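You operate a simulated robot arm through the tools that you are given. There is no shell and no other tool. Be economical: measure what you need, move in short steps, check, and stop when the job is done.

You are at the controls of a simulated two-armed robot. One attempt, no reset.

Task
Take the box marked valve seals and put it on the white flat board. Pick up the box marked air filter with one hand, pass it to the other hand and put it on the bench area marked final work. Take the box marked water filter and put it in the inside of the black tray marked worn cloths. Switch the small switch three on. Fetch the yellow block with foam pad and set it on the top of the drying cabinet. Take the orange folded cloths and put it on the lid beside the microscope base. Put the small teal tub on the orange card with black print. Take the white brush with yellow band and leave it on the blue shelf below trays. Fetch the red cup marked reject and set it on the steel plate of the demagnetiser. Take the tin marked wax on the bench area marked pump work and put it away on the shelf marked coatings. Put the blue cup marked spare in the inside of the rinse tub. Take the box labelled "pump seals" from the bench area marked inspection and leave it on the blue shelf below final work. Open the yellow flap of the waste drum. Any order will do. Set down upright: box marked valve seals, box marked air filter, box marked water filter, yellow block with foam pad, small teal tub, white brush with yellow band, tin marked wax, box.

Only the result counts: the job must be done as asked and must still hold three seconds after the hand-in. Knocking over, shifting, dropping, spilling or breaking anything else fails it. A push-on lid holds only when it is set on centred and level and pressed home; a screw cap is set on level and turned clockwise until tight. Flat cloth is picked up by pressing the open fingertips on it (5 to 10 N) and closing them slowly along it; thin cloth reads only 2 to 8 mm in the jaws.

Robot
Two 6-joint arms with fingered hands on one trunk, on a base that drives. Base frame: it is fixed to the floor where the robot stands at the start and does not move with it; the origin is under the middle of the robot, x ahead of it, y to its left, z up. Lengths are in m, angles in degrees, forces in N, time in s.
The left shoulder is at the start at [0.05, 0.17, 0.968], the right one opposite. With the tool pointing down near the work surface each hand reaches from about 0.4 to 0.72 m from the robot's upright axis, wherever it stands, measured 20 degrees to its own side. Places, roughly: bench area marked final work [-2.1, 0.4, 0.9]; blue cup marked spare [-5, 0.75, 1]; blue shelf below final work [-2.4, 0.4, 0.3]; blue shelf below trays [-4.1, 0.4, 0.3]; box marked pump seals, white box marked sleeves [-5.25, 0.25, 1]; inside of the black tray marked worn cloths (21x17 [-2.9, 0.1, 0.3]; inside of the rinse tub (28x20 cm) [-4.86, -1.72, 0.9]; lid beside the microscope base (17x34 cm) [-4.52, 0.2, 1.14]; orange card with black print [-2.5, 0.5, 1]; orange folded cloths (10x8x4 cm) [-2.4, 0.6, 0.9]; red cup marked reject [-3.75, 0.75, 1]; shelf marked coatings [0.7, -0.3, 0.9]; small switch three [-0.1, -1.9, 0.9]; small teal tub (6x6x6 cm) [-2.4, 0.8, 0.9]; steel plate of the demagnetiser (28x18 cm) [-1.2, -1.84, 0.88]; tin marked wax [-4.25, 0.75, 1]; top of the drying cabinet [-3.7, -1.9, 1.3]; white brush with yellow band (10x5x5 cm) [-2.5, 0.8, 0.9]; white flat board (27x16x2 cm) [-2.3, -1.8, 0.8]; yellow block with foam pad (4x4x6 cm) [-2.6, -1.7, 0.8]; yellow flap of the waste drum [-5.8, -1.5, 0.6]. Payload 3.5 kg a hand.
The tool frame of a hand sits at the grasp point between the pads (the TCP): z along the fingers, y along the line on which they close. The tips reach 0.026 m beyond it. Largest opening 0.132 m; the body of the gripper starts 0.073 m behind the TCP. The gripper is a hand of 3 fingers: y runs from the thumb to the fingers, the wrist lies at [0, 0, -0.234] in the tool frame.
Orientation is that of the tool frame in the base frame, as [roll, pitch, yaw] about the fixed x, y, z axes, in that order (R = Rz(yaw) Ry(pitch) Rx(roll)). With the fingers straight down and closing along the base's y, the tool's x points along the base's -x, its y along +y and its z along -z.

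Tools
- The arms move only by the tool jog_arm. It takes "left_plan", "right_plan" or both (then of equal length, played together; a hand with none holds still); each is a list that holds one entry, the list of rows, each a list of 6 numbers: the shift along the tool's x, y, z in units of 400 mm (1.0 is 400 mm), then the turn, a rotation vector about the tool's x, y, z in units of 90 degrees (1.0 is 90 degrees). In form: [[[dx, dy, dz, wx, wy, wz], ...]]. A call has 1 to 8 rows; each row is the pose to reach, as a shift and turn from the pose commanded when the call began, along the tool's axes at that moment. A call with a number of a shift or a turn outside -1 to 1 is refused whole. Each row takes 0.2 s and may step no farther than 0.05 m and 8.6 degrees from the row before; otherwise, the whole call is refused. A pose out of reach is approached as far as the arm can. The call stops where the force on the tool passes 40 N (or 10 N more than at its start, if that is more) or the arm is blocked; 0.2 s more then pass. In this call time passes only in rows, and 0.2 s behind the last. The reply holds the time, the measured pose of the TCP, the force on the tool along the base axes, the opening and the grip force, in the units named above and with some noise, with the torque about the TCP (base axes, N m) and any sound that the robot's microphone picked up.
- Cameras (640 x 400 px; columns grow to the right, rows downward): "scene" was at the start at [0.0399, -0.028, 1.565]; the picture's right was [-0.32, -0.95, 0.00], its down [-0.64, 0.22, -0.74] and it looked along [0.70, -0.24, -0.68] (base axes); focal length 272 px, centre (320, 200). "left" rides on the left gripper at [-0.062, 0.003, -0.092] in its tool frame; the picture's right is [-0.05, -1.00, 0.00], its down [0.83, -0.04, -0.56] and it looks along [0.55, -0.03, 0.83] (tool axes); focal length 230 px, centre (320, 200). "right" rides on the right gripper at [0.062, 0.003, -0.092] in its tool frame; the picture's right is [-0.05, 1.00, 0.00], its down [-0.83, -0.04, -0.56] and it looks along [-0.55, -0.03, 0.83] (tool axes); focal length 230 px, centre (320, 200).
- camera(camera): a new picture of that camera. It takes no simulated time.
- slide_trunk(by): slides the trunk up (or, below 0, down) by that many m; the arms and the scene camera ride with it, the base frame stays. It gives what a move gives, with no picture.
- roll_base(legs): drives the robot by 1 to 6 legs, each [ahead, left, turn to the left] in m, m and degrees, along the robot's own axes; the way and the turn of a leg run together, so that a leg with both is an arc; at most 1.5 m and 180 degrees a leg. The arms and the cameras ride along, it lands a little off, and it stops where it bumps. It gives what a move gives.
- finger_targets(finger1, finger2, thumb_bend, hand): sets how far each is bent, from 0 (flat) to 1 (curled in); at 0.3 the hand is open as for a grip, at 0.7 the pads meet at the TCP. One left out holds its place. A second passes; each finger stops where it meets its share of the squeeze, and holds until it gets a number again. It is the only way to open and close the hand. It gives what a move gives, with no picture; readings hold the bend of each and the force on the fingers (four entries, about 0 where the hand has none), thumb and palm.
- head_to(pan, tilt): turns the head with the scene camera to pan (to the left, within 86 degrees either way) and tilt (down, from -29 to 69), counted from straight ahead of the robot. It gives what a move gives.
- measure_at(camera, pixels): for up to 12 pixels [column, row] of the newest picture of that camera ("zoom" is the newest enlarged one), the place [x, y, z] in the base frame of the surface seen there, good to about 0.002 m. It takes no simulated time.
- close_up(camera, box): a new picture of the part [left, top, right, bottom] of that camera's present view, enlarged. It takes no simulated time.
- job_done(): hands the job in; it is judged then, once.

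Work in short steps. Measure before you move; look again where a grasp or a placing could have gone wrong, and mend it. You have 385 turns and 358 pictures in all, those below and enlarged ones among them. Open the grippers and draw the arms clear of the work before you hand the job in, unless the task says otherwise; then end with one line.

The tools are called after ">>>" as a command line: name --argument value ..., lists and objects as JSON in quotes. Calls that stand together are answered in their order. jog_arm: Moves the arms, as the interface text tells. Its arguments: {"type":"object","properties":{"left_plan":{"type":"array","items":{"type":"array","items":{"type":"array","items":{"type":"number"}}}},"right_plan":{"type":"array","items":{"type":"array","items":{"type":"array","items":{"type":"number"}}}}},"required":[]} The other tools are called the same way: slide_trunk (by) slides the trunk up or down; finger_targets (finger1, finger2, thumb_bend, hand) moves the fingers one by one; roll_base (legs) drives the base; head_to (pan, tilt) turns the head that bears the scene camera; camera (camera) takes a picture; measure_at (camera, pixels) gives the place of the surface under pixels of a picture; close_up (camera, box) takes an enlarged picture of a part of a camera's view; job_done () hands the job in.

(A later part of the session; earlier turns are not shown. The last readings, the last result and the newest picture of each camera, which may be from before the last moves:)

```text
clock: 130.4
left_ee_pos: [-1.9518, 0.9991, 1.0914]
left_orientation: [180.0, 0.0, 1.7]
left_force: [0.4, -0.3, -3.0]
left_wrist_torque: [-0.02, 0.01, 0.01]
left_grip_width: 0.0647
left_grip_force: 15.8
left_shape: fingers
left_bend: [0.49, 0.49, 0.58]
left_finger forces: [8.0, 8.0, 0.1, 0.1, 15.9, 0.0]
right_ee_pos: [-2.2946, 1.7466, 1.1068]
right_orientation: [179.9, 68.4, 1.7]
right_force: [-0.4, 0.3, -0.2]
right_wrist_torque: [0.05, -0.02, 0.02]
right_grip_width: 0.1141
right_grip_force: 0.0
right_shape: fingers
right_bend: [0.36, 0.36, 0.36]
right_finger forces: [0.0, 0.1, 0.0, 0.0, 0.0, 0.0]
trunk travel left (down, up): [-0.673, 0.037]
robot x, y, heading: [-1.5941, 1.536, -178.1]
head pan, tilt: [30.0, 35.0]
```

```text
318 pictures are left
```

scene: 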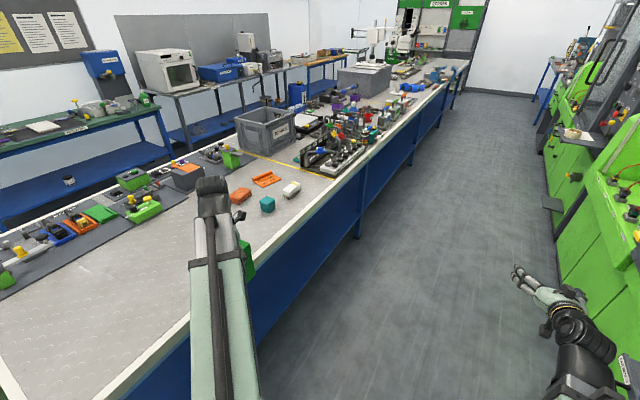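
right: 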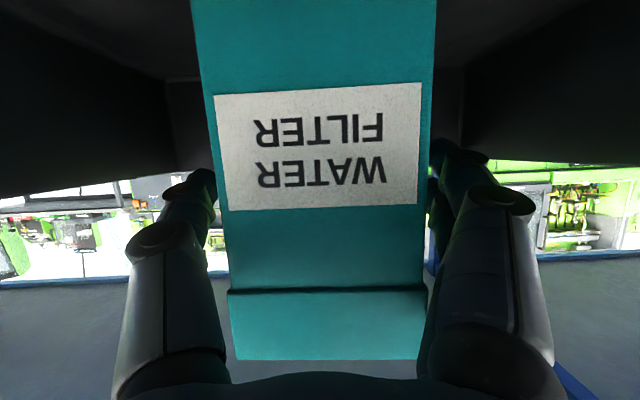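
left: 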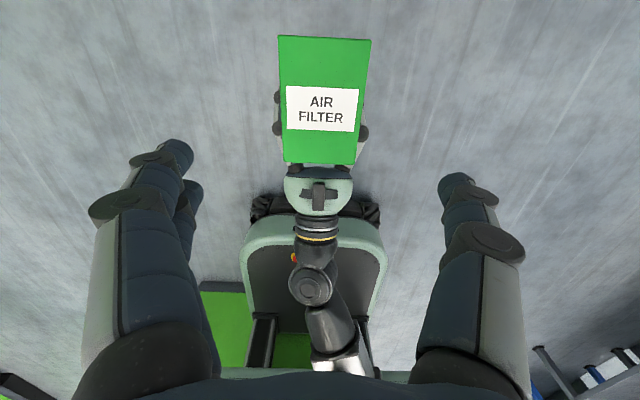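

Strafing left 0.3 m puts the green box over the free white area of final work; do that and lower.

>>> roll_base --legs '[[0, 0.3, -1.5]]'

>>> slide_trunk --by -0.085

>>> head_to --pan 55 --tilt 50

>>> camera --camera "scene"

>>> camera --camera "left"

```text
clock: 132.5
left_ee_pos: [-1.9633, 0.7132, 1.0927]
left_orientation: [-179.9, -0.2, -0.1]
left_force: [0.3, -0.8, -2.5]
left_wrist_torque: [0.05, -0.01, -0.01]
left_grip_width: 0.0647
left_grip_force: 16.6
left_shape: fingers
left_bend: [0.49, 0.49, 0.58]
left_finger forces: [8.2, 8.1, 0.0, 0.0, 16.0, 0.1]
right_ee_pos: [-2.2849, 1.4701, 1.1067]
right_orientation: [-180.0, 68.5, 0.2]
right_force: [0.1, 0.5, -0.1]
right_wrist_torque: [0.01, 0.0, -0.01]
right_grip_width: 0.1144
right_grip_force: 0.2
right_shape: fingers
right_bend: [0.36, 0.36, 0.36]
right_finger forces: [0.0, 0.0, 0.0, 0.0, 0.0, 0.1]
trunk travel left (down, up): [-0.673, 0.037]
robot x, y, heading: [-1.5916, 1.2398, 179.6]
head pan, tilt: [30.0, 35.0]
```

```text
clock: 133.7
left_ee_pos: [-1.9637, 0.7141, 1.0072]
left_orientation: [180.0, -0.1, -0.1]
left_force: [-0.3, -0.6, -2.7]
left_wrist_torque: [0.05, -0.01, 0.01]
left_grip_width: 0.0644
left_grip_force: 15.9
left_shape: fingers
left_bend: [0.49, 0.49, 0.58]
left_finger forces: [8.0, 8.0, 0.1, 0.1, 16.1, 0.0]
right_ee_pos: [-2.2842, 1.4714, 1.0221]
right_orientation: [179.9, 68.4, 0.0]
right_force: [0.0, -1.1, 0.2]
right_wrist_torque: [-0.05, 0.0, -0.02]
right_grip_width: 0.1145
right_grip_force: 0.1
right_shape: fingers
right_bend: [0.36, 0.36, 0.36]
right_finger forces: [0.0, 0.1, 0.1, 0.0, 0.0, 0.1]
trunk travel left (down, up): [-0.588, 0.122]
robot x, y, heading: [-1.5915, 1.2377, 179.9]
head pan, tilt: [30.0, 35.0]
```

```text
clock: 134.6
left_ee_pos: [-1.9653, 0.7152, 1.0074]
left_orientation: [180.0, -0.1, -0.1]
left_force: [0.0, -0.2, -2.4]
left_wrist_torque: [0.01, -0.01, -0.03]
left_grip_width: 0.0642
left_grip_force: 16.1
left_shape: fingers
left_bend: [0.49, 0.49, 0.58]
left_finger forces: [8.1, 8.0, 0.0, 0.0, 16.1, 0.0]
right_ee_pos: [-2.2833, 1.4708, 1.0223]
right_orientation: [179.9, 68.4, -0.1]
right_force: [0.8, 0.5, 0.5]
right_wrist_torque: [0.0, 0.0, -0.03]
right_grip_width: 0.1148
right_grip_force: 0.0
right_shape: fingers
right_bend: [0.36, 0.36, 0.36]
right_finger forces: [0.1, 0.0, 0.0, 0.0, 0.0, 0.0]
trunk travel left (down, up): [-0.588, 0.122]
robot x, y, heading: [-1.5933, 1.2388, 179.9]
head pan, tilt: [55.0, 50.0]
```

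```text
317 pictures are left
```

scene: 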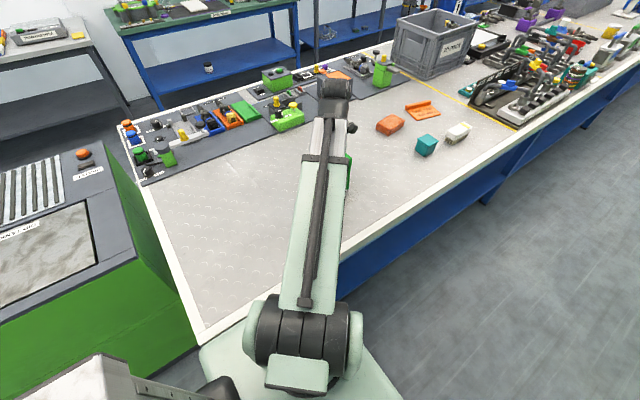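

```text
316 pictures are left
```

left: 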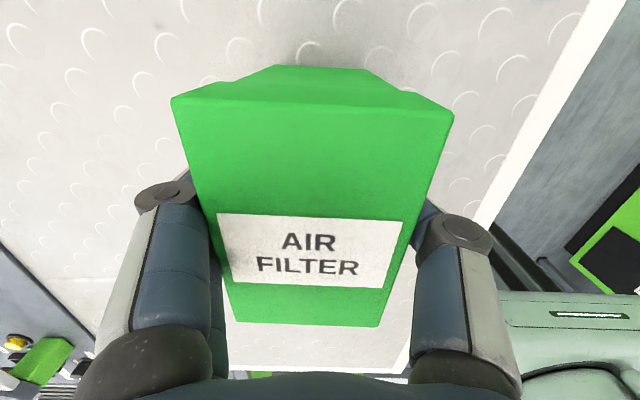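

Area is clear. Lower the last ~12 mm in small rows until contact.

>>> jog_arm --left_plan '[[[0, 0, 0.015, 0, 0, 0], [0, 0, 0.025, 0, 0, 0], [0, 0, 0.031, 0, 0, 0]]]'

```text
clock: 135.4
left_ee_pos: [-1.9649, 0.7134, 0.9964]
left_orientation: [179.9, 0.0, -0.1]
left_force: [-1.3, 0.6, 17.3]
left_wrist_torque: [-0.3, 0.02, -0.01]
left_grip_width: 0.0641
left_grip_force: 18.3
left_shape: fingers
left_bend: [0.5, 0.5, 0.59]
left_finger forces: [8.8, 9.0, 0.0, 0.0, 18.4, 0.1]
right_ee_pos: [-2.2831, 1.4721, 1.0236]
right_orientation: [179.9, 68.4, -0.3]
right_force: [-0.1, 0.5, 0.0]
right_wrist_torque: [-0.03, -0.01, 0.02]
right_grip_width: 0.1144
right_grip_force: 0.0
right_shape: fingers
right_bend: [0.36, 0.36, 0.36]
right_finger forces: [0.0, 0.0, 0.0, 0.0, 0.1, 0.0]
trunk travel left (down, up): [-0.588, 0.122]
robot x, y, heading: [-1.5937, 1.2386, 179.6]
head pan, tilt: [55.0, 50.0]
```

Contact. Ease off a little, release and lift away.

>>> jog_arm --left_plan '[[[0, 0, -0.005, 0, 0, 0]]]'

>>> finger_targets --hand "left" --finger1 0.3 --finger2 0.3 --thumb_bend 0.3

>>> jog_arm --left_plan '[[[0, 0, -0.1, 0, 0, 0], [0, 0, -0.2, 0, 0, 0], [0, 0, -0.3, 0, 0, 0], [0, 0, -0.4, 0, 0, 0]]]'

>>> camera --camera "left"

```text
clock: 135.8
left_ee_pos: [-1.9646, 0.7127, 0.9968]
left_orientation: [-179.9, -0.1, -0.1]
left_force: [-1.3, 0.0, 10.4]
left_wrist_torque: [-0.3, -0.02, 0.02]
left_grip_width: 0.0645
left_grip_force: 18.2
left_shape: fingers
left_bend: [0.5, 0.5, 0.58]
left_finger forces: [8.8, 9.0, 0.1, 0.1, 18.2, 0.0]
right_ee_pos: [-2.2835, 1.4709, 1.0225]
right_orientation: [179.7, 68.3, -0.2]
right_force: [0.1, 0.0, 0.5]
right_wrist_torque: [0.02, 0.03, 0.02]
right_grip_width: 0.1144
right_grip_force: 0.1
right_shape: fingers
right_bend: [0.36, 0.36, 0.36]
right_finger forces: [0.1, 0.0, 0.0, 0.0, 0.0, 0.0]
trunk travel left (down, up): [-0.588, 0.122]
robot x, y, heading: [-1.5896, 1.2351, 179.7]
head pan, tilt: [55.0, 50.0]
```

```text
clock: 136.8
left_ee_pos: [-1.9649, 0.7127, 0.9955]
left_orientation: [180.0, -0.1, -0.2]
left_force: [0.3, -0.3, 0.7]
left_wrist_torque: [0.01, 0.0, 0.02]
left_grip_width: 0.1339
left_grip_force: 0.0
left_shape: fingers
left_bend: [0.3, 0.3, 0.3]
left_finger forces: [0.0, 0.0, 0.0, 0.0, 0.0, 0.0]
right_ee_pos: [-2.2845, 1.4723, 1.0226]
right_orientation: [179.8, 68.4, -0.2]
right_force: [0.2, 0.3, 0.3]
right_wrist_torque: [0.0, 0.0, 0.0]
right_grip_width: 0.1142
right_grip_force: 0.0
right_shape: fingers
right_bend: [0.36, 0.36, 0.36]
right_finger forces: [0.1, 0.0, 0.0, 0.0, 0.0, 0.1]
trunk travel left (down, up): [-0.588, 0.122]
robot x, y, heading: [-1.5904, 1.2402, 179.9]
head pan, tilt: [55.0, 50.0]
```

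```text
clock: 137.8
left_ee_pos: [-1.9801, 0.6966, 1.114]
left_orientation: [179.2, 0.6, -0.1]
left_force: [-0.1, -0.4, 0.4]
left_wrist_torque: [-0.01, 0.04, 0.05]
left_grip_width: 0.1341
left_grip_force: 0.1
left_shape: fingers
left_bend: [0.3, 0.3, 0.3]
left_finger forces: [0.0, 0.1, 0.0, 0.0, 0.0, 0.0]
left hand out of reach, approached as far as the arm can: row 3, 4
right_ee_pos: [-2.2835, 1.4709, 1.0227]
right_orientation: [179.8, 68.5, -0.2]
right_force: [-0.5, -0.6, 0.7]
right_wrist_torque: [0.0, 0.02, -0.01]
right_grip_width: 0.1145
right_grip_force: 0.0
right_shape: fingers
right_bend: [0.36, 0.36, 0.36]
right_finger forces: [0.1, 0.0, 0.0, 0.0, 0.0, 0.1]
trunk travel left (down, up): [-0.588, 0.122]
robot x, y, heading: [-1.5929, 1.2387, 179.8]
head pan, tilt: [55.0, 50.0]
```

```text
315 pictures are left
```

left: 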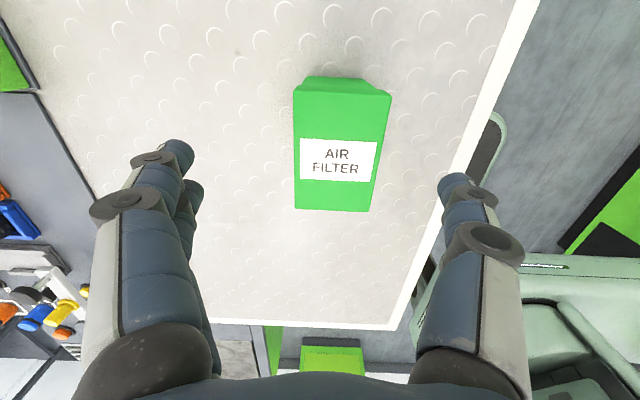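

Air filter is standing on final work. Raise the trunk, point the right hand down, and drive to face the bench at x≈-2.4.

>>> slide_trunk --by 0.1

>>> jog_arm --right_plan '[[[0.016, 0, -0.04, 0, 0.095, 0], [0.032, 0, -0.08, 0, 0.19, 0], [0.048, 0, -0.12, 0, 0.285, 0], [0.064, 0, -0.16, 0, 0.38, 0], [0.08, 0, -0.2, 0, 0.475, 0], [0.096, 0, -0.24, 0, 0.57, 0], [0.112, 0, -0.28, 0, 0.665, 0], [0.129, 0, -0.325, 0, 0.76, 0]]]'

>>> roll_base --legs '[[0, -0.3, 0], [0.75, 0, 0], [0, 0, 90], [0.2, 0, 0]]'

>>> head_to --pan 0 --tilt 50

>>> camera --camera "scene"

```text
clock: 139.1
left_ee_pos: [-1.978, 0.6976, 1.2146]
left_orientation: [179.2, 0.5, -0.1]
left_force: [0.3, -0.3, -1.0]
left_wrist_torque: [0.05, 0.0, 0.03]
left_grip_width: 0.1341
left_grip_force: 0.1
left_shape: fingers
left_bend: [0.3, 0.3, 0.3]
left_finger forces: [0.0, 0.0, 0.1, 0.1, 0.0, 0.0]
right_ee_pos: [-2.2844, 1.4711, 1.1222]
right_orientation: [179.8, 68.4, -0.1]
right_force: [-0.2, 0.8, -0.2]
right_wrist_torque: [0.02, 0.02, 0.03]
right_grip_width: 0.1142
right_grip_force: 0.1
right_shape: fingers
right_bend: [0.36, 0.36, 0.36]
right_finger forces: [0.0, 0.1, 0.1, 0.0, 0.1, 0.0]
trunk travel left (down, up): [-0.688, 0.022]
robot x, y, heading: [-1.5907, 1.2382, 179.9]
head pan, tilt: [55.0, 50.0]
```

```text
clock: 140.9
left_ee_pos: [-1.9799, 0.6965, 1.2144]
left_orientation: [179.1, 0.6, -0.1]
left_force: [0.0, -0.4, 0.3]
left_wrist_torque: [0.0, -0.02, -0.01]
left_grip_width: 0.1342
left_grip_force: 0.0
left_shape: fingers
left_bend: [0.3, 0.3, 0.3]
left_finger forces: [0.0, 0.0, 0.1, 0.0, 0.0, 0.1]
right_ee_pos: [-2.1452, 1.4703, 1.1229]
right_orientation: [-179.9, -0.1, -0.2]
right_force: [-0.3, 0.3, 0.2]
right_wrist_torque: [0.0, 0.02, 0.03]
right_grip_width: 0.1144
right_grip_force: 0.2
right_shape: fingers
right_bend: [0.36, 0.36, 0.36]
right_finger forces: [0.1, 0.1, 0.1, 0.1, 0.0, 0.0]
trunk travel left (down, up): [-0.688, 0.022]
robot x, y, heading: [-1.5899, 1.2355, 179.8]
head pan, tilt: [55.0, 50.0]
```

```text
clock: 151.6
left_ee_pos: [-1.7799, 0.9558, 1.2138]
left_orientation: [179.2, 0.5, 90.1]
left_force: [-1.0, -1.1, -0.1]
left_wrist_torque: [0.03, 0.0, -0.01]
left_grip_width: 0.1338
left_grip_force: 0.0
left_shape: fingers
left_bend: [0.3, 0.3, 0.3]
left_finger forces: [0.1, 0.1, 0.0, 0.0, 0.0, 0.1]
right_ee_pos: [-2.5533, 0.7851, 1.1213]
right_orientation: [179.9, -0.1, 90.4]
right_force: [-0.4, 0.6, -0.1]
right_wrist_torque: [0.04, -0.02, 0.0]
right_grip_width: 0.1147
right_grip_force: 0.1
right_shape: fingers
right_bend: [0.36, 0.36, 0.36]
right_finger forces: [0.0, 0.0, 0.0, 0.0, 0.1, 0.0]
trunk travel left (down, up): [-0.688, 0.022]
robot x, y, heading: [-2.3247, 1.3422, -89.9]
head pan, tilt: [55.0, 50.0]
```

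```text
clock: 152.8
left_ee_pos: [-1.7802, 0.9578, 1.2141]
left_orientation: [179.2, 0.6, 90.2]
left_force: [-0.2, -0.5, 0.3]
left_wrist_torque: [0.0, 0.01, -0.01]
left_grip_width: 0.1339
left_grip_force: 0.0
left_shape: fingers
left_bend: [0.3, 0.3, 0.3]
left_finger forces: [0.0, 0.0, 0.1, 0.0, 0.1, 0.0]
right_ee_pos: [-2.5533, 0.7867, 1.1223]
right_orientation: [179.9, 0.0, 90.4]
right_force: [-0.1, -0.5, 0.7]
right_wrist_torque: [0.02, -0.01, 0.03]
right_grip_width: 0.1146
right_grip_force: 0.1
right_shape: fingers
right_bend: [0.36, 0.36, 0.36]
right_finger forces: [0.0, 0.1, 0.1, 0.0, 0.0, 0.0]
trunk travel left (down, up): [-0.688, 0.022]
robot x, y, heading: [-2.3254, 1.3412, -89.7]
head pan, tilt: [0.0, 50.0]
```

```text
314 pictures are left
```

scene: 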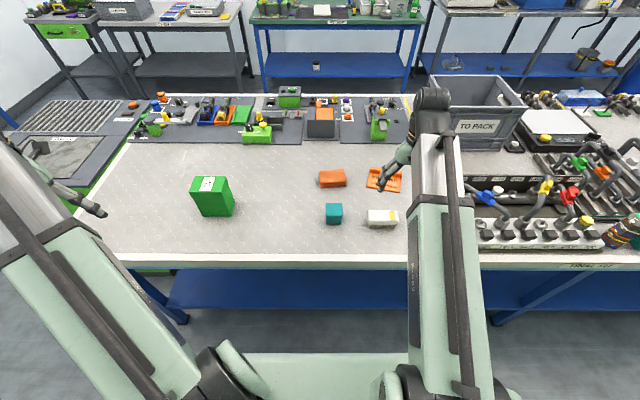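

Now measure tub, brush, card and cloths from here, with an enlarged picture.

>>> close_up --camera "scene" --box '[300, 155, 420, 235]'

>>> measure_at --camera "scene" --pixels '[[334, 208], [327, 204], [341, 205], [334, 224], [382, 214], [369, 212], [397, 212], [380, 226], [331, 174], [322, 178], [344, 178], [385, 180]]'

```text
5.00 times, centred on (360, 195) of scene
```

zoom: 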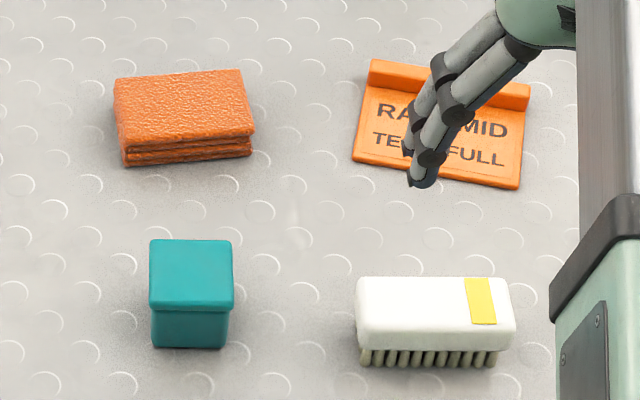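

```text
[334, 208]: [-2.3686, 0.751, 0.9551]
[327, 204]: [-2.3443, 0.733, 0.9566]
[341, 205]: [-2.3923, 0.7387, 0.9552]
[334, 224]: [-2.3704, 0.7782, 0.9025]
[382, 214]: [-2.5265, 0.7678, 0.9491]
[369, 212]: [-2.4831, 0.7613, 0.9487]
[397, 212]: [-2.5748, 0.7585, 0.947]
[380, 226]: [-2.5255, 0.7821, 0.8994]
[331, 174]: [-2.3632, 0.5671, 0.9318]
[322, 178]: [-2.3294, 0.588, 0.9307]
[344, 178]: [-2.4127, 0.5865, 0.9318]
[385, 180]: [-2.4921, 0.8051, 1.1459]
```

The card is a flat plate with a ridge along its far edge. Measure it and the cloths.

>>> measure_at --camera "zoom" --pixels '[[358, 158], [516, 183], [398, 170], [480, 160], [375, 100], [522, 110], [395, 80], [510, 100], [370, 120], [500, 175], [180, 120], [520, 150]]'

```text
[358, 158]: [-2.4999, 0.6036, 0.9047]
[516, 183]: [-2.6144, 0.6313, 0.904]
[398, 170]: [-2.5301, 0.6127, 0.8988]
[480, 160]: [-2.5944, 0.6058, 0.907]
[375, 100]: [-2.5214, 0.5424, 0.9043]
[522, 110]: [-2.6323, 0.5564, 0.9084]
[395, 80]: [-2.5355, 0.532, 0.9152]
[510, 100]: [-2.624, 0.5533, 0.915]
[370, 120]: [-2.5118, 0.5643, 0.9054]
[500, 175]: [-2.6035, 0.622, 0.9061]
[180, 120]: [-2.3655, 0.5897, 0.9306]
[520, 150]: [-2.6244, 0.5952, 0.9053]
```

Tub centre ≈(-2.369,0.748), card plate centre ≈(-2.567,0.585), z 0.906. Move the base a bit nearer, then bring the right hand over the tub.

>>> roll_base --legs '[[0.09, 0, 0]]'

>>> jog_arm --right_plan '[[[0.02, 0.09, 0, 0, 0, 0], [0.05, 0.18, 0, 0, 0, 0], [0.08, 0.27, 0.05, 0, 0, 0], [0.11, 0.36, 0.1, 0, 0, 0], [0.12, 0.46, 0.15, 0, 0, 0]]]'

>>> camera --camera "right"

```text
clock: 153.9
left_ee_pos: [-1.7798, 0.8664, 1.2129]
left_orientation: [179.2, 0.5, 90.2]
left_force: [0.6, -1.4, -0.6]
left_wrist_torque: [0.03, -0.01, 0.01]
left_grip_width: 0.1337
left_grip_force: 0.0
left_shape: fingers
left_bend: [0.3, 0.3, 0.3]
left_finger forces: [0.0, 0.1, 0.0, 0.0, 0.0, 0.0]
right_ee_pos: [-2.5523, 0.6944, 1.1216]
right_orientation: [179.9, -0.2, 90.4]
right_force: [-0.2, -0.7, -0.5]
right_wrist_torque: [0.05, -0.01, -0.02]
right_grip_width: 0.1145
right_grip_force: 0.0
right_shape: fingers
right_bend: [0.36, 0.36, 0.36]
right_finger forces: [0.0, 0.1, 0.0, 0.1, 0.0, 0.0]
trunk travel left (down, up): [-0.688, 0.022]
robot x, y, heading: [-2.3224, 1.2542, -89.7]
head pan, tilt: [0.0, 50.0]
```

```text
clock: 155.1
left_ee_pos: [-1.78, 0.8668, 1.2131]
left_orientation: [179.3, 0.6, 90.3]
left_force: [-0.2, -0.1, -0.6]
left_wrist_torque: [0.03, 0.04, 0.01]
left_grip_width: 0.1342
left_grip_force: 0.1
left_shape: fingers
left_bend: [0.3, 0.3, 0.3]
left_finger forces: [0.0, 0.1, 0.0, 0.1, 0.1, 0.1]
right_ee_pos: [-2.3691, 0.7462, 1.0614]
right_orientation: [180.0, 0.0, 90.5]
right_force: [0.0, -0.2, -0.2]
right_wrist_torque: [0.03, 0.0, -0.01]
right_grip_width: 0.1142
right_grip_force: 0.0
right_shape: fingers
right_bend: [0.36, 0.36, 0.36]
right_finger forces: [0.1, 0.0, 0.1, 0.0, 0.0, 0.1]
trunk travel left (down, up): [-0.688, 0.022]
robot x, y, heading: [-2.3218, 1.2474, -89.9]
head pan, tilt: [0.0, 50.0]
```

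```text
312 pictures are left
```

right: 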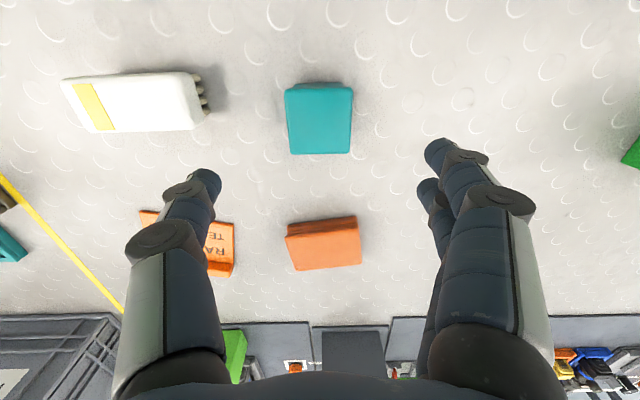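

Check tub, cloth and card positions through the right camera before descending.

>>> measure_at --camera "right" --pixels '[[290, 94], [349, 93], [346, 148], [295, 149], [320, 120], [70, 88], [190, 82], [200, 125], [95, 130], [325, 240], [150, 215], [225, 262]]'

```text
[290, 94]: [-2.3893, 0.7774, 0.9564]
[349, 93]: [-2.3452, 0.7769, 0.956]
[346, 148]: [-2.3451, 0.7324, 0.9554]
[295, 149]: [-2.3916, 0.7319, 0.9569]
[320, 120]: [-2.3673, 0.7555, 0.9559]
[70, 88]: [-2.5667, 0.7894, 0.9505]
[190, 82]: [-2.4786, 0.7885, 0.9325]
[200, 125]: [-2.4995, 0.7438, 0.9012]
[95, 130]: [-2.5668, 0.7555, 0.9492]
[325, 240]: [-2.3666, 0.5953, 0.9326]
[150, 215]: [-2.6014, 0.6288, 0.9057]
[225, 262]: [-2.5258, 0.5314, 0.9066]
```

Descend on the tub and grip.

>>> jog_arm --right_plan '[[[0.02, 0, 0.1, 0, 0, 0], [0.02, 0, 0.2, 0, 0, 0], [0.02, 0, 0.28, 0, 0, 0], [0.02, 0, 0.315, 0, 0, 0]]]'

>>> finger_targets --hand "right" --finger1 0.7 --finger2 0.7 --thumb_bend 0.7

```text
clock: 156.1
left_ee_pos: [-1.7804, 0.8679, 1.2148]
left_orientation: [179.2, 0.5, 90.3]
left_force: [0.1, -1.0, -0.4]
left_wrist_torque: [0.03, 0.03, 0.02]
left_grip_width: 0.1339
left_grip_force: 0.1
left_shape: fingers
left_bend: [0.3, 0.3, 0.3]
left_finger forces: [0.1, 0.0, 0.0, 0.0, 0.0, 0.0]
right_ee_pos: [-2.3688, 0.7543, 0.9345]
right_orientation: [179.9, 0.0, 90.4]
right_force: [0.0, 1.4, 1.1]
right_wrist_torque: [0.01, -0.03, 0.0]
right_grip_width: 0.1145
right_grip_force: 0.0
right_shape: fingers
right_bend: [0.36, 0.36, 0.36]
right_finger forces: [0.1, 0.0, 0.1, 0.1, 0.0, 0.0]
trunk travel left (down, up): [-0.688, 0.022]
robot x, y, heading: [-2.3239, 1.2534, -89.9]
head pan, tilt: [0.0, 50.0]
```

```text
clock: 157.1
left_ee_pos: [-1.7811, 0.8679, 1.2132]
left_orientation: [179.2, 0.6, 90.3]
left_force: [-0.3, 0.8, 0.4]
left_wrist_torque: [-0.04, 0.0, -0.03]
left_grip_width: 0.134
left_grip_force: 0.0
left_shape: fingers
left_bend: [0.3, 0.3, 0.3]
left_finger forces: [0.0, 0.1, 0.0, 0.0, 0.1, 0.0]
right_ee_pos: [-2.3693, 0.7545, 0.9341]
right_orientation: [179.9, 0.0, 90.5]
right_force: [0.0, 0.3, 0.2]
right_wrist_torque: [-0.02, 0.02, 0.01]
right_grip_width: 0.0499
right_grip_force: 19.2
right_shape: fingers
right_bend: [0.56, 0.56, 0.61]
right_finger forces: [9.5, 9.4, 0.1, 0.0, 18.9, 0.0]
trunk travel left (down, up): [-0.688, 0.022]
robot x, y, heading: [-2.3217, 1.2558, -89.7]
head pan, tilt: [0.0, 50.0]
```

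Gripped. Lift, carry over the card and stop just above.

>>> jog_arm --right_plan '[[[0, 0, -0.12, 0, 0, 0], [-0.05, -0.08, -0.2, 0, 0, 0], [-0.12, -0.17, -0.2, 0, 0, 0], [-0.2, -0.26, -0.2, 0, 0, 0], [-0.28, -0.35, -0.2, 0, 0, 0], [-0.36, -0.43, -0.2, 0, 0, 0], [-0.411, -0.495, -0.16, 0, 0, 0], [-0.411, -0.495, -0.06, 0, 0, 0]]]'

>>> close_up --camera "scene" --box '[320, 130, 470, 230]'

>>> camera --camera "right"

```text
clock: 158.9
left_ee_pos: [-1.7797, 0.8671, 1.2139]
left_orientation: [179.2, 0.7, 90.3]
left_force: [-0.1, 0.1, 0.4]
left_wrist_torque: [-0.02, 0.02, -0.02]
left_grip_width: 0.134
left_grip_force: 0.1
left_shape: fingers
left_bend: [0.3, 0.3, 0.3]
left_finger forces: [0.0, 0.0, 0.1, 0.1, 0.0, 0.0]
right_ee_pos: [-2.5661, 0.5848, 0.9579]
right_orientation: [179.9, 0.1, 90.5]
right_force: [0.0, 0.4, -1.2]
right_wrist_torque: [0.01, 0.01, -0.02]
right_grip_width: 0.0497
right_grip_force: 18.5
right_shape: fingers
right_bend: [0.56, 0.56, 0.61]
right_finger forces: [9.3, 9.4, 0.1, 0.0, 18.6, 0.1]
trunk travel left (down, up): [-0.688, 0.022]
robot x, y, heading: [-2.3206, 1.2537, -90.0]
head pan, tilt: [0.0, 50.0]
```

```text
4.00 times, centred on (395, 180) of scene
```

zoom: 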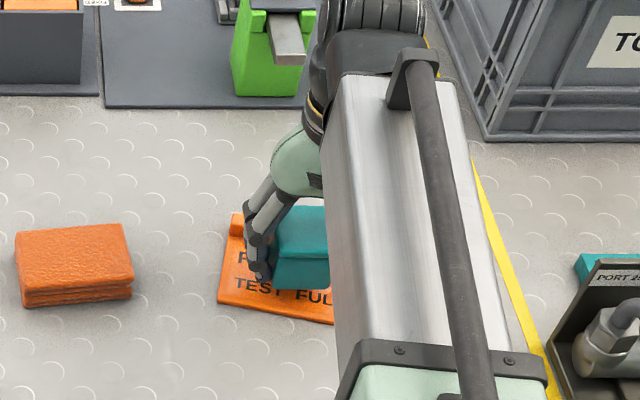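

```text
310 pictures are left
```

right: 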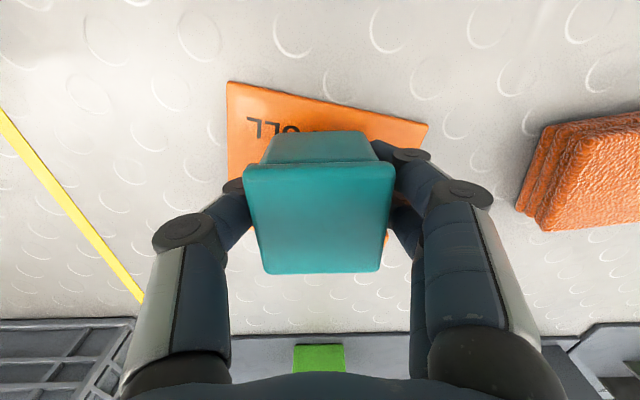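

Measure the visible card corners from the right camera to centre the tub.

>>> measure_at --camera "right" --pixels '[[231, 86], [424, 128], [230, 170], [260, 120], [387, 237], [380, 245], [258, 240], [320, 150]]'

```text
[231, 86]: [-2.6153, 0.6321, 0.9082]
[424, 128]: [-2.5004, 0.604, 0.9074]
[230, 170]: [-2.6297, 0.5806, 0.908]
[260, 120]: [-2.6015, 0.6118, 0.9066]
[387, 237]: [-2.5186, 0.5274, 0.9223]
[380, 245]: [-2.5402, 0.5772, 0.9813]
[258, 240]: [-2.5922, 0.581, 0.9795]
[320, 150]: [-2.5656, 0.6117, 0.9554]
```

Card is turned about -14°; rotate the tub to match and lower onto it.

>>> jog_arm --right_plan '[[[0, 0, 0, 0, 0, 0.08], [0, 0, 0.01, 0, 0, 0.152], [0, 0, 0.025, 0, 0, 0.152], [0, 0, 0.036, 0, 0, 0.152], [0, 0, 0.043, 0, 0, 0.152]]]'

```text
clock: 160.1
left_ee_pos: [-1.7801, 0.8663, 1.2146]
left_orientation: [179.3, 0.6, 90.3]
left_force: [-0.1, -0.1, 0.5]
left_wrist_torque: [0.01, -0.02, 0.0]
left_grip_width: 0.1337
left_grip_force: 0.1
left_shape: fingers
left_bend: [0.3, 0.3, 0.3]
left_finger forces: [0.0, 0.1, 0.1, 0.1, 0.1, 0.0]
right_ee_pos: [-2.5661, 0.5876, 0.9421]
right_orientation: [179.9, 0.0, 76.8]
right_force: [-0.3, -0.7, -0.4]
right_wrist_torque: [-0.01, -0.06, 0.0]
right_grip_width: 0.0495
right_grip_force: 18.8
right_shape: fingers
right_bend: [0.56, 0.56, 0.61]
right_finger forces: [9.3, 9.5, 0.1, 0.0, 18.7, 0.0]
trunk travel left (down, up): [-0.688, 0.022]
robot x, y, heading: [-2.3216, 1.2487, -89.9]
head pan, tilt: [0.0, 50.0]
```

>>> jog_arm --right_plan '[[[0, 0, 0.005, 0, 0, 0], [0, 0, 0.008, 0, 0, 0]]]'

>>> camera --camera "right"

```text
clock: 160.7
left_ee_pos: [-1.7802, 0.8671, 1.2142]
left_orientation: [179.2, 0.6, 90.4]
left_force: [-0.1, 0.7, 0.2]
left_wrist_torque: [-0.03, 0.01, 0.0]
left_grip_width: 0.1343
left_grip_force: 0.0
left_shape: fingers
left_bend: [0.3, 0.3, 0.3]
left_finger forces: [0.0, 0.0, 0.1, 0.0, 0.0, 0.1]
right_ee_pos: [-2.5659, 0.5876, 0.9396]
right_orientation: [179.9, 0.1, 76.8]
right_force: [0.4, -0.7, 5.9]
right_wrist_torque: [-0.05, -0.06, -0.03]
right_grip_width: 0.0494
right_grip_force: 18.8
right_shape: fingers
right_bend: [0.56, 0.56, 0.61]
right_finger forces: [9.5, 9.4, 0.0, 0.0, 19.3, 0.0]
trunk travel left (down, up): [-0.688, 0.022]
robot x, y, heading: [-2.3228, 1.2548, -89.6]
head pan, tilt: [0.0, 50.0]
```

```text
309 pictures are left
```

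right: 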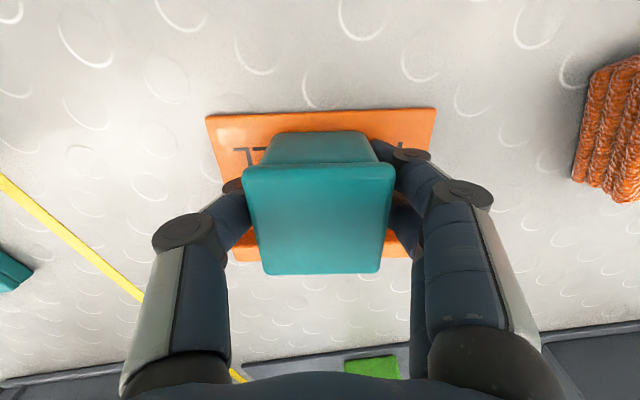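

Tub rests on the card (6 N). Release and lift straight up.

>>> finger_targets --hand "right" --finger1 0.36 --finger2 0.36 --thumb_bend 0.36

>>> jog_arm --right_plan '[[[0, 0, -0.1, 0, 0, 0], [0, 0, -0.2, 0, 0, 0], [0, 0, -0.3, 0, 0, 0], [0.05, 0, -0.35, 0, 0, 0.09], [0.1, 0, -0.35, 0, 0, 0.18], [0.15, 0.02, -0.35, 0, 0, 0.27], [0.2, 0.04, -0.35, 0, 0, 0.36], [0.25, 0.06, -0.35, 0, 0, 0.45]]]'

>>> close_up --camera "scene" --box '[320, 130, 470, 230]'

```text
clock: 161.7
left_ee_pos: [-1.7799, 0.8685, 1.214]
left_orientation: [179.2, 0.6, 90.3]
left_force: [0.5, -0.4, -0.5]
left_wrist_torque: [-0.01, 0.01, -0.03]
left_grip_width: 0.1338
left_grip_force: 0.1
left_shape: fingers
left_bend: [0.3, 0.3, 0.3]
left_finger forces: [0.1, 0.1, 0.0, 0.1, 0.1, 0.0]
right_ee_pos: [-2.5661, 0.5884, 0.9397]
right_orientation: [179.9, 0.1, 76.9]
right_force: [-0.1, 0.7, 0.0]
right_wrist_torque: [0.01, 0.02, 0.01]
right_grip_width: 0.1144
right_grip_force: 0.0
right_shape: fingers
right_bend: [0.36, 0.36, 0.36]
right_finger forces: [0.0, 0.0, 0.0, 0.1, 0.0, 0.1]
trunk travel left (down, up): [-0.688, 0.022]
robot x, y, heading: [-2.3188, 1.2522, -89.9]
head pan, tilt: [0.0, 50.0]
```

```text
clock: 163.5
left_ee_pos: [-1.7794, 0.8674, 1.2133]
left_orientation: [179.2, 0.5, 90.3]
left_force: [-0.6, 0.4, 0.1]
left_wrist_torque: [-0.01, 0.0, -0.03]
left_grip_width: 0.1341
left_grip_force: 0.0
left_shape: fingers
left_bend: [0.3, 0.3, 0.3]
left_finger forces: [0.0, 0.0, 0.0, 0.0, 0.0, 0.1]
right_ee_pos: [-2.5202, 0.6815, 1.08]
right_orientation: [-180.0, -0.1, 36.1]
right_force: [0.2, 0.7, 0.5]
right_wrist_torque: [-0.02, -0.01, 0.03]
right_grip_width: 0.1143
right_grip_force: 0.1
right_shape: fingers
right_bend: [0.36, 0.36, 0.36]
right_finger forces: [0.1, 0.1, 0.0, 0.1, 0.1, 0.0]
trunk travel left (down, up): [-0.688, 0.022]
robot x, y, heading: [-2.3231, 1.2545, -89.6]
head pan, tilt: [0.0, 50.0]
```

```text
4.00 times, centred on (395, 180) of scene
```

zoom: 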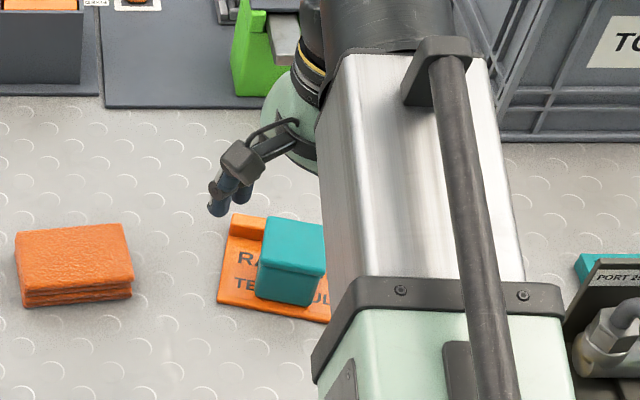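

Tub sits on the card. Continue turning to close across the brush's width and move above it.

>>> jog_arm --right_plan '[[[0.025, -0.04, 0, 0, 0, 0.08], [0.05, -0.08, 0, 0, 0, 0.16], [0.075, -0.12, 0, 0, 0, 0.24], [0.1, -0.16, 0, 0, 0, 0.32], [0.1225, -0.189, 0, 0, 0, 0.4]]]'

>>> camera --camera "right"

```text
clock: 164.7
left_ee_pos: [-1.7805, 0.8675, 1.2133]
left_orientation: [179.1, 0.7, 90.3]
left_force: [-0.2, -0.2, -0.7]
left_wrist_torque: [-0.01, 0.0, 0.01]
left_grip_width: 0.1341
left_grip_force: 0.1
left_shape: fingers
left_bend: [0.3, 0.3, 0.3]
left_finger forces: [0.1, 0.1, 0.0, 0.0, 0.1, 0.0]
right_ee_pos: [-2.5248, 0.7722, 1.0784]
right_orientation: [180.0, 0.0, 0.1]
right_force: [-0.1, 0.0, -0.5]
right_wrist_torque: [0.0, 0.0, -0.04]
right_grip_width: 0.1141
right_grip_force: 0.1
right_shape: fingers
right_bend: [0.36, 0.36, 0.36]
right_finger forces: [0.0, 0.0, 0.0, 0.0, 0.0, 0.0]
trunk travel left (down, up): [-0.688, 0.022]
robot x, y, heading: [-2.323, 1.2496, -89.8]
head pan, tilt: [0.0, 50.0]
```

```text
307 pictures are left
```

right: 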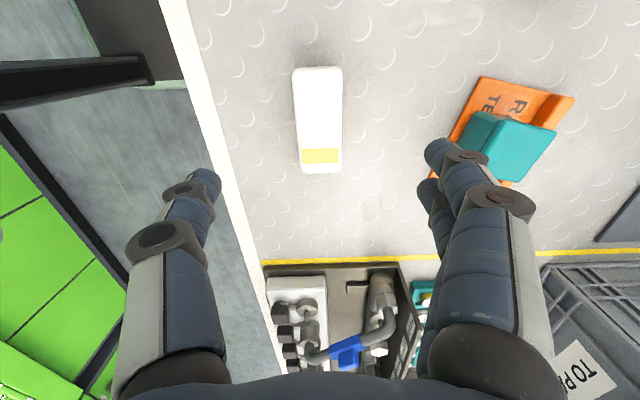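

>>> measure_at --camera "right" --pixels '[[298, 74], [339, 72], [337, 162], [304, 165], [319, 120]]'

```text
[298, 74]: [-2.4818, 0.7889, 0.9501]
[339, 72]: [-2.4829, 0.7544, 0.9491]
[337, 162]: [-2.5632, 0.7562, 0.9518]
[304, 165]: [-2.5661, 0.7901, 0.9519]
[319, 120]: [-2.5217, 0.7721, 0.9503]
```

Aligned. Descend to z 0.936 and grip the brush body.

>>> jog_arm --right_plan '[[[0, 0, 0.1, 0, 0, 0], [0, 0, 0.2, 0, 0, 0], [0, 0, 0.3, 0, 0, 0], [0.003, 0, 0.355, 0, 0, 0]]]'

>>> finger_targets --hand "right" --finger1 0.7 --finger2 0.7 --thumb_bend 0.7

>>> jog_arm --right_plan '[[[0, 0, -0.1, 0, 0, 0], [0, 0, -0.2, 0, 0, 0], [0, 0, -0.3, 0, 0, 0], [0, 0, -0.4, 0, 0, 0]]]'

>>> camera --camera "right"

```text
clock: 165.7
left_ee_pos: [-1.779, 0.8691, 1.214]
left_orientation: [179.1, 0.6, 90.3]
left_force: [-0.2, 0.4, -0.4]
left_wrist_torque: [0.0, 0.03, -0.01]
left_grip_width: 0.134
left_grip_force: 0.1
left_shape: fingers
left_bend: [0.3, 0.3, 0.3]
left_finger forces: [0.0, 0.0, 0.0, 0.1, 0.0, 0.0]
right_ee_pos: [-2.525, 0.7712, 0.9378]
right_orientation: [-180.0, -0.1, 0.3]
right_force: [0.6, -0.6, -0.6]
right_wrist_torque: [0.0, -0.02, -0.03]
right_grip_width: 0.1147
right_grip_force: 0.1
right_shape: fingers
right_bend: [0.36, 0.36, 0.36]
right_finger forces: [0.1, 0.0, 0.1, 0.0, 0.1, 0.0]
trunk travel left (down, up): [-0.688, 0.022]
robot x, y, heading: [-2.3248, 1.251, -89.9]
head pan, tilt: [0.0, 50.0]
```

```text
clock: 166.7
left_ee_pos: [-1.7791, 0.8688, 1.2139]
left_orientation: [179.2, 0.6, 90.4]
left_force: [-0.2, -0.1, -0.4]
left_wrist_torque: [-0.02, -0.01, 0.0]
left_grip_width: 0.1341
left_grip_force: 0.1
left_shape: fingers
left_bend: [0.3, 0.3, 0.3]
left_finger forces: [0.0, 0.0, 0.0, 0.0, 0.0, 0.0]
right_ee_pos: [-2.5243, 0.7726, 0.9395]
right_orientation: [-180.0, 0.0, 0.3]
right_force: [0.1, 0.7, 0.4]
right_wrist_torque: [0.01, -0.02, 0.0]
right_grip_width: 0.0391
right_grip_force: 15.5
right_shape: fingers
right_bend: [0.6, 0.6, 0.63]
right_finger forces: [8.1, 8.0, 0.1, 0.1, 16.1, 0.0]
trunk travel left (down, up): [-0.688, 0.022]
robot x, y, heading: [-2.3218, 1.2554, -89.6]
head pan, tilt: [0.0, 50.0]
```

```text
clock: 167.7
left_ee_pos: [-1.7784, 0.8681, 1.2124]
left_orientation: [179.2, 0.7, 90.3]
left_force: [0.0, 0.0, 0.0]
left_wrist_torque: [-0.01, 0.01, -0.01]
left_grip_width: 0.134
left_grip_force: 0.0
left_shape: fingers
left_bend: [0.3, 0.3, 0.3]
left_finger forces: [0.0, 0.0, 0.0, 0.0, 0.0, 0.0]
right_ee_pos: [-2.5245, 0.7701, 1.0999]
right_orientation: [-179.9, -0.1, 0.4]
right_force: [1.1, 0.2, -1.2]
right_wrist_torque: [0.01, -0.01, -0.05]
right_grip_width: 0.0388
right_grip_force: 15.9
right_shape: fingers
right_bend: [0.6, 0.6, 0.63]
right_finger forces: [8.1, 8.1, 0.0, 0.0, 15.9, 0.0]
trunk travel left (down, up): [-0.688, 0.022]
robot x, y, heading: [-2.3193, 1.251, -89.8]
head pan, tilt: [0.0, 50.0]
```

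```text
306 pictures are left
```

right: 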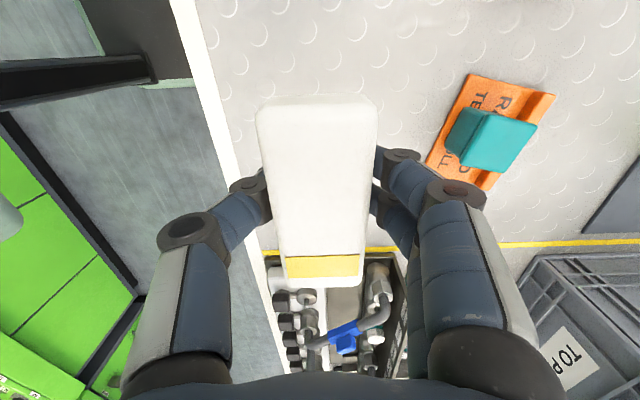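

Brush held. The left hand will take the orange cloths; first half of the move there with a 45° turn (to close across the 8 cm side).

>>> jog_arm --left_plan '[[[-0.044, -0.092, 0.024, 0, 0, -0.0625], [-0.088, -0.184, 0.048, 0, 0, -0.125], [-0.132, -0.276, 0.072, 0, 0, -0.1875], [-0.176, -0.368, 0.096, 0, 0, -0.25], [-0.22, -0.46, 0.12, 0, 0, -0.3125], [-0.264, -0.552, 0.144, 0, 0, -0.375], [-0.308, -0.644, 0.168, 0, 0, -0.4375], [-0.352, -0.736, 0.19, 0, 0, -0.5]]]' --right_plan '[[[0, -0.03, 0, 0, 0, 0], [0, -0.06, 0, 0, 0, 0], [0, -0.09, 0, 0, 0, 0], [0, -0.12, 0, 0, 0, 0], [0, -0.15, 0, 0, 0, 0], [0, -0.18, 0, 0, 0, 0], [0, -0.2, 0, 0, 0, 0], [0, -0.2, 0, 0, 0, 0]]]'

```text
clock: 169.5
left_ee_pos: [-2.0756, 0.7223, 1.1339]
left_orientation: [179.8, 1.1, 135.4]
left_force: [-1.0, 0.6, -1.2]
left_wrist_torque: [-0.01, -0.02, 0.0]
left_grip_width: 0.1343
left_grip_force: 0.1
left_shape: fingers
left_bend: [0.3, 0.3, 0.3]
left_finger forces: [0.1, 0.1, 0.0, 0.0, 0.0, 0.0]
right_ee_pos: [-2.5304, 0.8036, 1.1113]
right_orientation: [180.0, -0.1, 0.3]
right_force: [0.4, 0.3, -0.4]
right_wrist_torque: [0.0, 0.0, 0.01]
right_grip_width: 0.0385
right_grip_force: 16.6
right_shape: fingers
right_bend: [0.6, 0.6, 0.63]
right_finger forces: [8.2, 8.1, 0.0, 0.0, 15.9, 0.0]
right hand out of reach, approached as far as the arm can: row 3, 4, 5, 6, 7, 8
trunk travel left (down, up): [-0.688, 0.022]
robot x, y, heading: [-2.3238, 1.2514, -90.0]
head pan, tilt: [0.0, 50.0]
```

>>> jog_arm --left_plan '[[[0.035, -0.093, 0.026, 0, 0, -0.0625], [0.07, -0.187, 0.052, 0, 0, -0.125], [0.105, -0.28, 0.078, 0, 0, -0.1875], [0.14, -0.374, 0.105, 0, 0, -0.25], [0.175, -0.467, 0.131, 0, 0, -0.3125], [0.21, -0.56, 0.157, 0, 0, -0.375], [0.246, -0.654, 0.184, 0, 0, -0.4375], [0.281, -0.7475, 0.21, 0, 0, -0.5]]]'

>>> camera --camera "left"

```text
clock: 171.3
left_ee_pos: [-2.2141, 0.6039, 1.0623]
left_orientation: [-179.4, -0.1, 166.7]
left_force: [0.5, -0.2, -0.9]
left_wrist_torque: [0.02, 0.03, -0.04]
left_grip_width: 0.1342
left_grip_force: 0.2
left_shape: fingers
left_bend: [0.3, 0.3, 0.3]
left_finger forces: [0.0, 0.0, 0.0, 0.1, 0.0, 0.0]
left hand out of reach, approached as far as the arm can: row 5, 6, 7, 8
right_ee_pos: [-2.5315, 0.8031, 1.1103]
right_orientation: [-180.0, -0.1, 0.3]
right_force: [0.0, -0.1, -1.6]
right_wrist_torque: [-0.04, -0.01, -0.01]
right_grip_width: 0.0386
right_grip_force: 16.1
right_shape: fingers
right_bend: [0.6, 0.6, 0.63]
right_finger forces: [8.1, 8.1, 0.1, 0.0, 15.8, 0.0]
trunk travel left (down, up): [-0.688, 0.022]
robot x, y, heading: [-2.3231, 1.2515, -90.0]
head pan, tilt: [0.0, 50.0]
```

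```text
305 pictures are left
```

left: 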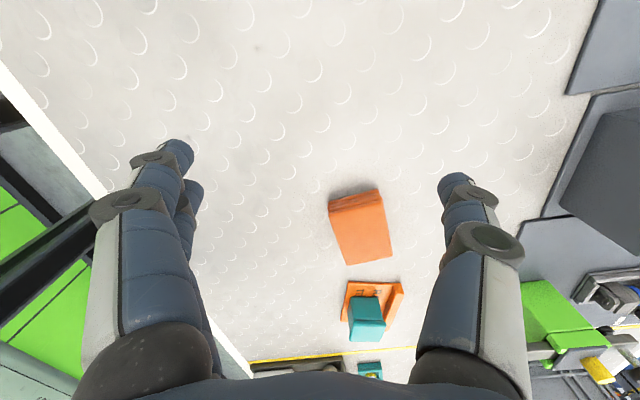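

Left wrist stopped short at (-2.214,0.604). Check the height of the manifold near the right hand before strafing right.

>>> camera --camera "scene"

>>> measure_at --camera "scene" --pixels '[[492, 197], [545, 187], [571, 192], [500, 220], [478, 178], [580, 162], [600, 172], [620, 235], [470, 120], [510, 85], [490, 190], [560, 220]]'

```text
304 pictures are left
```

scene: 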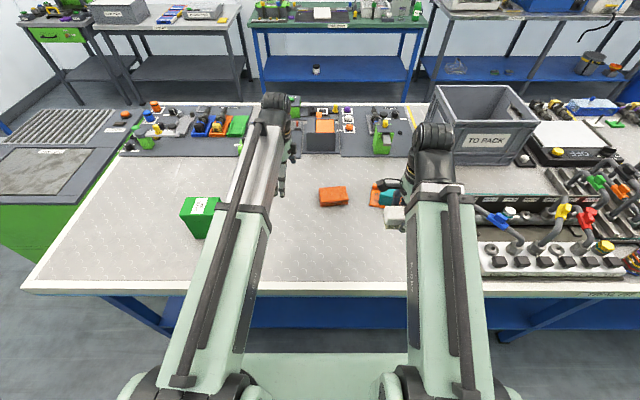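

```text
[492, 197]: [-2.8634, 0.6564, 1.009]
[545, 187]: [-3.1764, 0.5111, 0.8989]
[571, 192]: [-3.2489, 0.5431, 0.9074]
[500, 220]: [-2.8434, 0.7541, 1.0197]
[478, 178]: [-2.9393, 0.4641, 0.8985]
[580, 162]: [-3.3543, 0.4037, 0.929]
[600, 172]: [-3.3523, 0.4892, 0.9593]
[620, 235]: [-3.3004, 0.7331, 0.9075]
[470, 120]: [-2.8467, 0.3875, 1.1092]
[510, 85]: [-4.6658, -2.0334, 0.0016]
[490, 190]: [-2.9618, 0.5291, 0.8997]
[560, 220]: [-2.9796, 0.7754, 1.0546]
```

Handles are up to ~1.055 but at x<-2.8; strafe right 0.15 is safe.

>>> roll_base --legs '[[0, -0.15, 0]]'

>>> camera --camera "left"

>>> measure_at --camera "left" --pixels '[[320, 130], [300, 110], [340, 110], [310, 90], [320, 160], [300, 150], [345, 150], [290, 130], [355, 130]]'

```text
clock: 172.7
left_ee_pos: [-2.3659, 0.6038, 1.0632]
left_orientation: [-179.5, 0.0, 167.1]
left_force: [0.7, 0.8, -0.2]
left_wrist_torque: [-0.03, -0.05, -0.02]
left_grip_width: 0.134
left_grip_force: 0.1
left_shape: fingers
left_bend: [0.3, 0.3, 0.3]
left_finger forces: [0.0, 0.0, 0.0, 0.0, 0.0, 0.0]
right_ee_pos: [-2.683, 0.8029, 1.1107]
right_orientation: [-180.0, -0.1, 0.5]
right_force: [0.0, -0.2, -0.6]
right_wrist_torque: [-0.01, 0.03, 0.02]
right_grip_width: 0.0389
right_grip_force: 15.9
right_shape: fingers
right_bend: [0.6, 0.6, 0.63]
right_finger forces: [8.2, 8.1, 0.1, 0.0, 15.9, 0.1]
trunk travel left (down, up): [-0.688, 0.022]
robot x, y, heading: [-2.4756, 1.2469, -89.6]
head pan, tilt: [0.0, 50.0]
```

```text
303 pictures are left
```

left: 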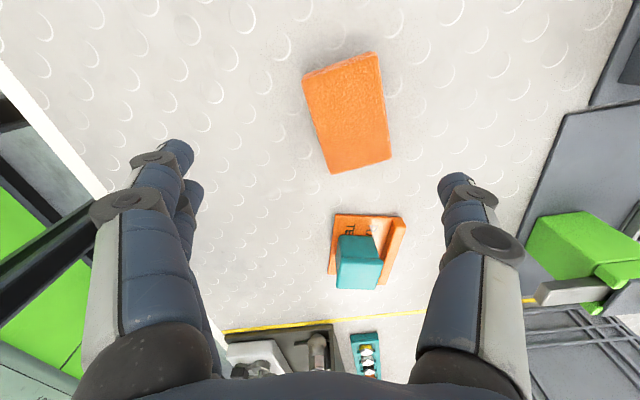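

```text
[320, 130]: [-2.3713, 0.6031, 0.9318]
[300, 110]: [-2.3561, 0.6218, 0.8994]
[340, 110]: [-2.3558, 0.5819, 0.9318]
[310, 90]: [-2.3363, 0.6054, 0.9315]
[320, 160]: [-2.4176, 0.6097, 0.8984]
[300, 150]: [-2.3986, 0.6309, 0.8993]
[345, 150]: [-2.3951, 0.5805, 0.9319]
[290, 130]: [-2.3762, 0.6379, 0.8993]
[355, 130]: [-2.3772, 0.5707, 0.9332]
```

Centre the left hand over the cloths and try the remaining 12° of turn.

>>> jog_arm --left_plan '[[[-0.015, -0.03, 0, 0, 0, -0.07], [-0.027, -0.063, 0, 0, 0, -0.14]]]'

>>> camera --camera "left"

```text
clock: 173.3
left_ee_pos: [-2.3409, 0.5958, 1.0622]
left_orientation: [-179.4, -0.2, 169.2]
left_force: [0.5, 0.6, 0.0]
left_wrist_torque: [0.0, -0.01, -0.01]
left_grip_width: 0.1341
left_grip_force: 0.1
left_shape: fingers
left_bend: [0.3, 0.3, 0.3]
left_finger forces: [0.1, 0.0, 0.0, 0.0, 0.0, 0.1]
left hand out of reach, approached as far as the arm can: row 1, 2
right_ee_pos: [-2.6811, 0.8023, 1.1115]
right_orientation: [180.0, 0.0, 0.6]
right_force: [0.4, 0.4, -1.8]
right_wrist_torque: [0.01, 0.01, 0.0]
right_grip_width: 0.0386
right_grip_force: 15.7
right_shape: fingers
right_bend: [0.6, 0.6, 0.63]
right_finger forces: [8.2, 8.1, 0.0, 0.1, 15.8, 0.1]
trunk travel left (down, up): [-0.688, 0.022]
robot x, y, heading: [-2.474, 1.2528, -89.6]
head pan, tilt: [0.0, 50.0]
```

```text
302 pictures are left
```

left: 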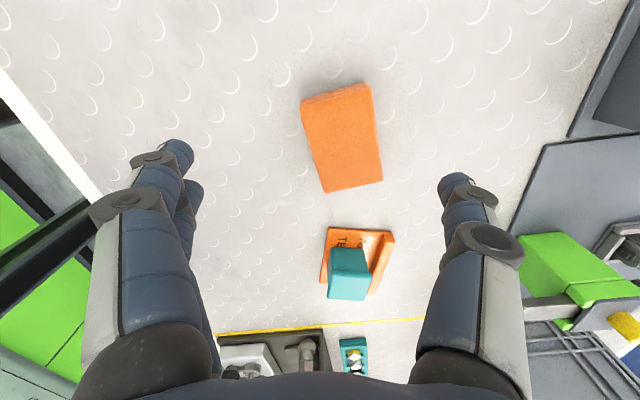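

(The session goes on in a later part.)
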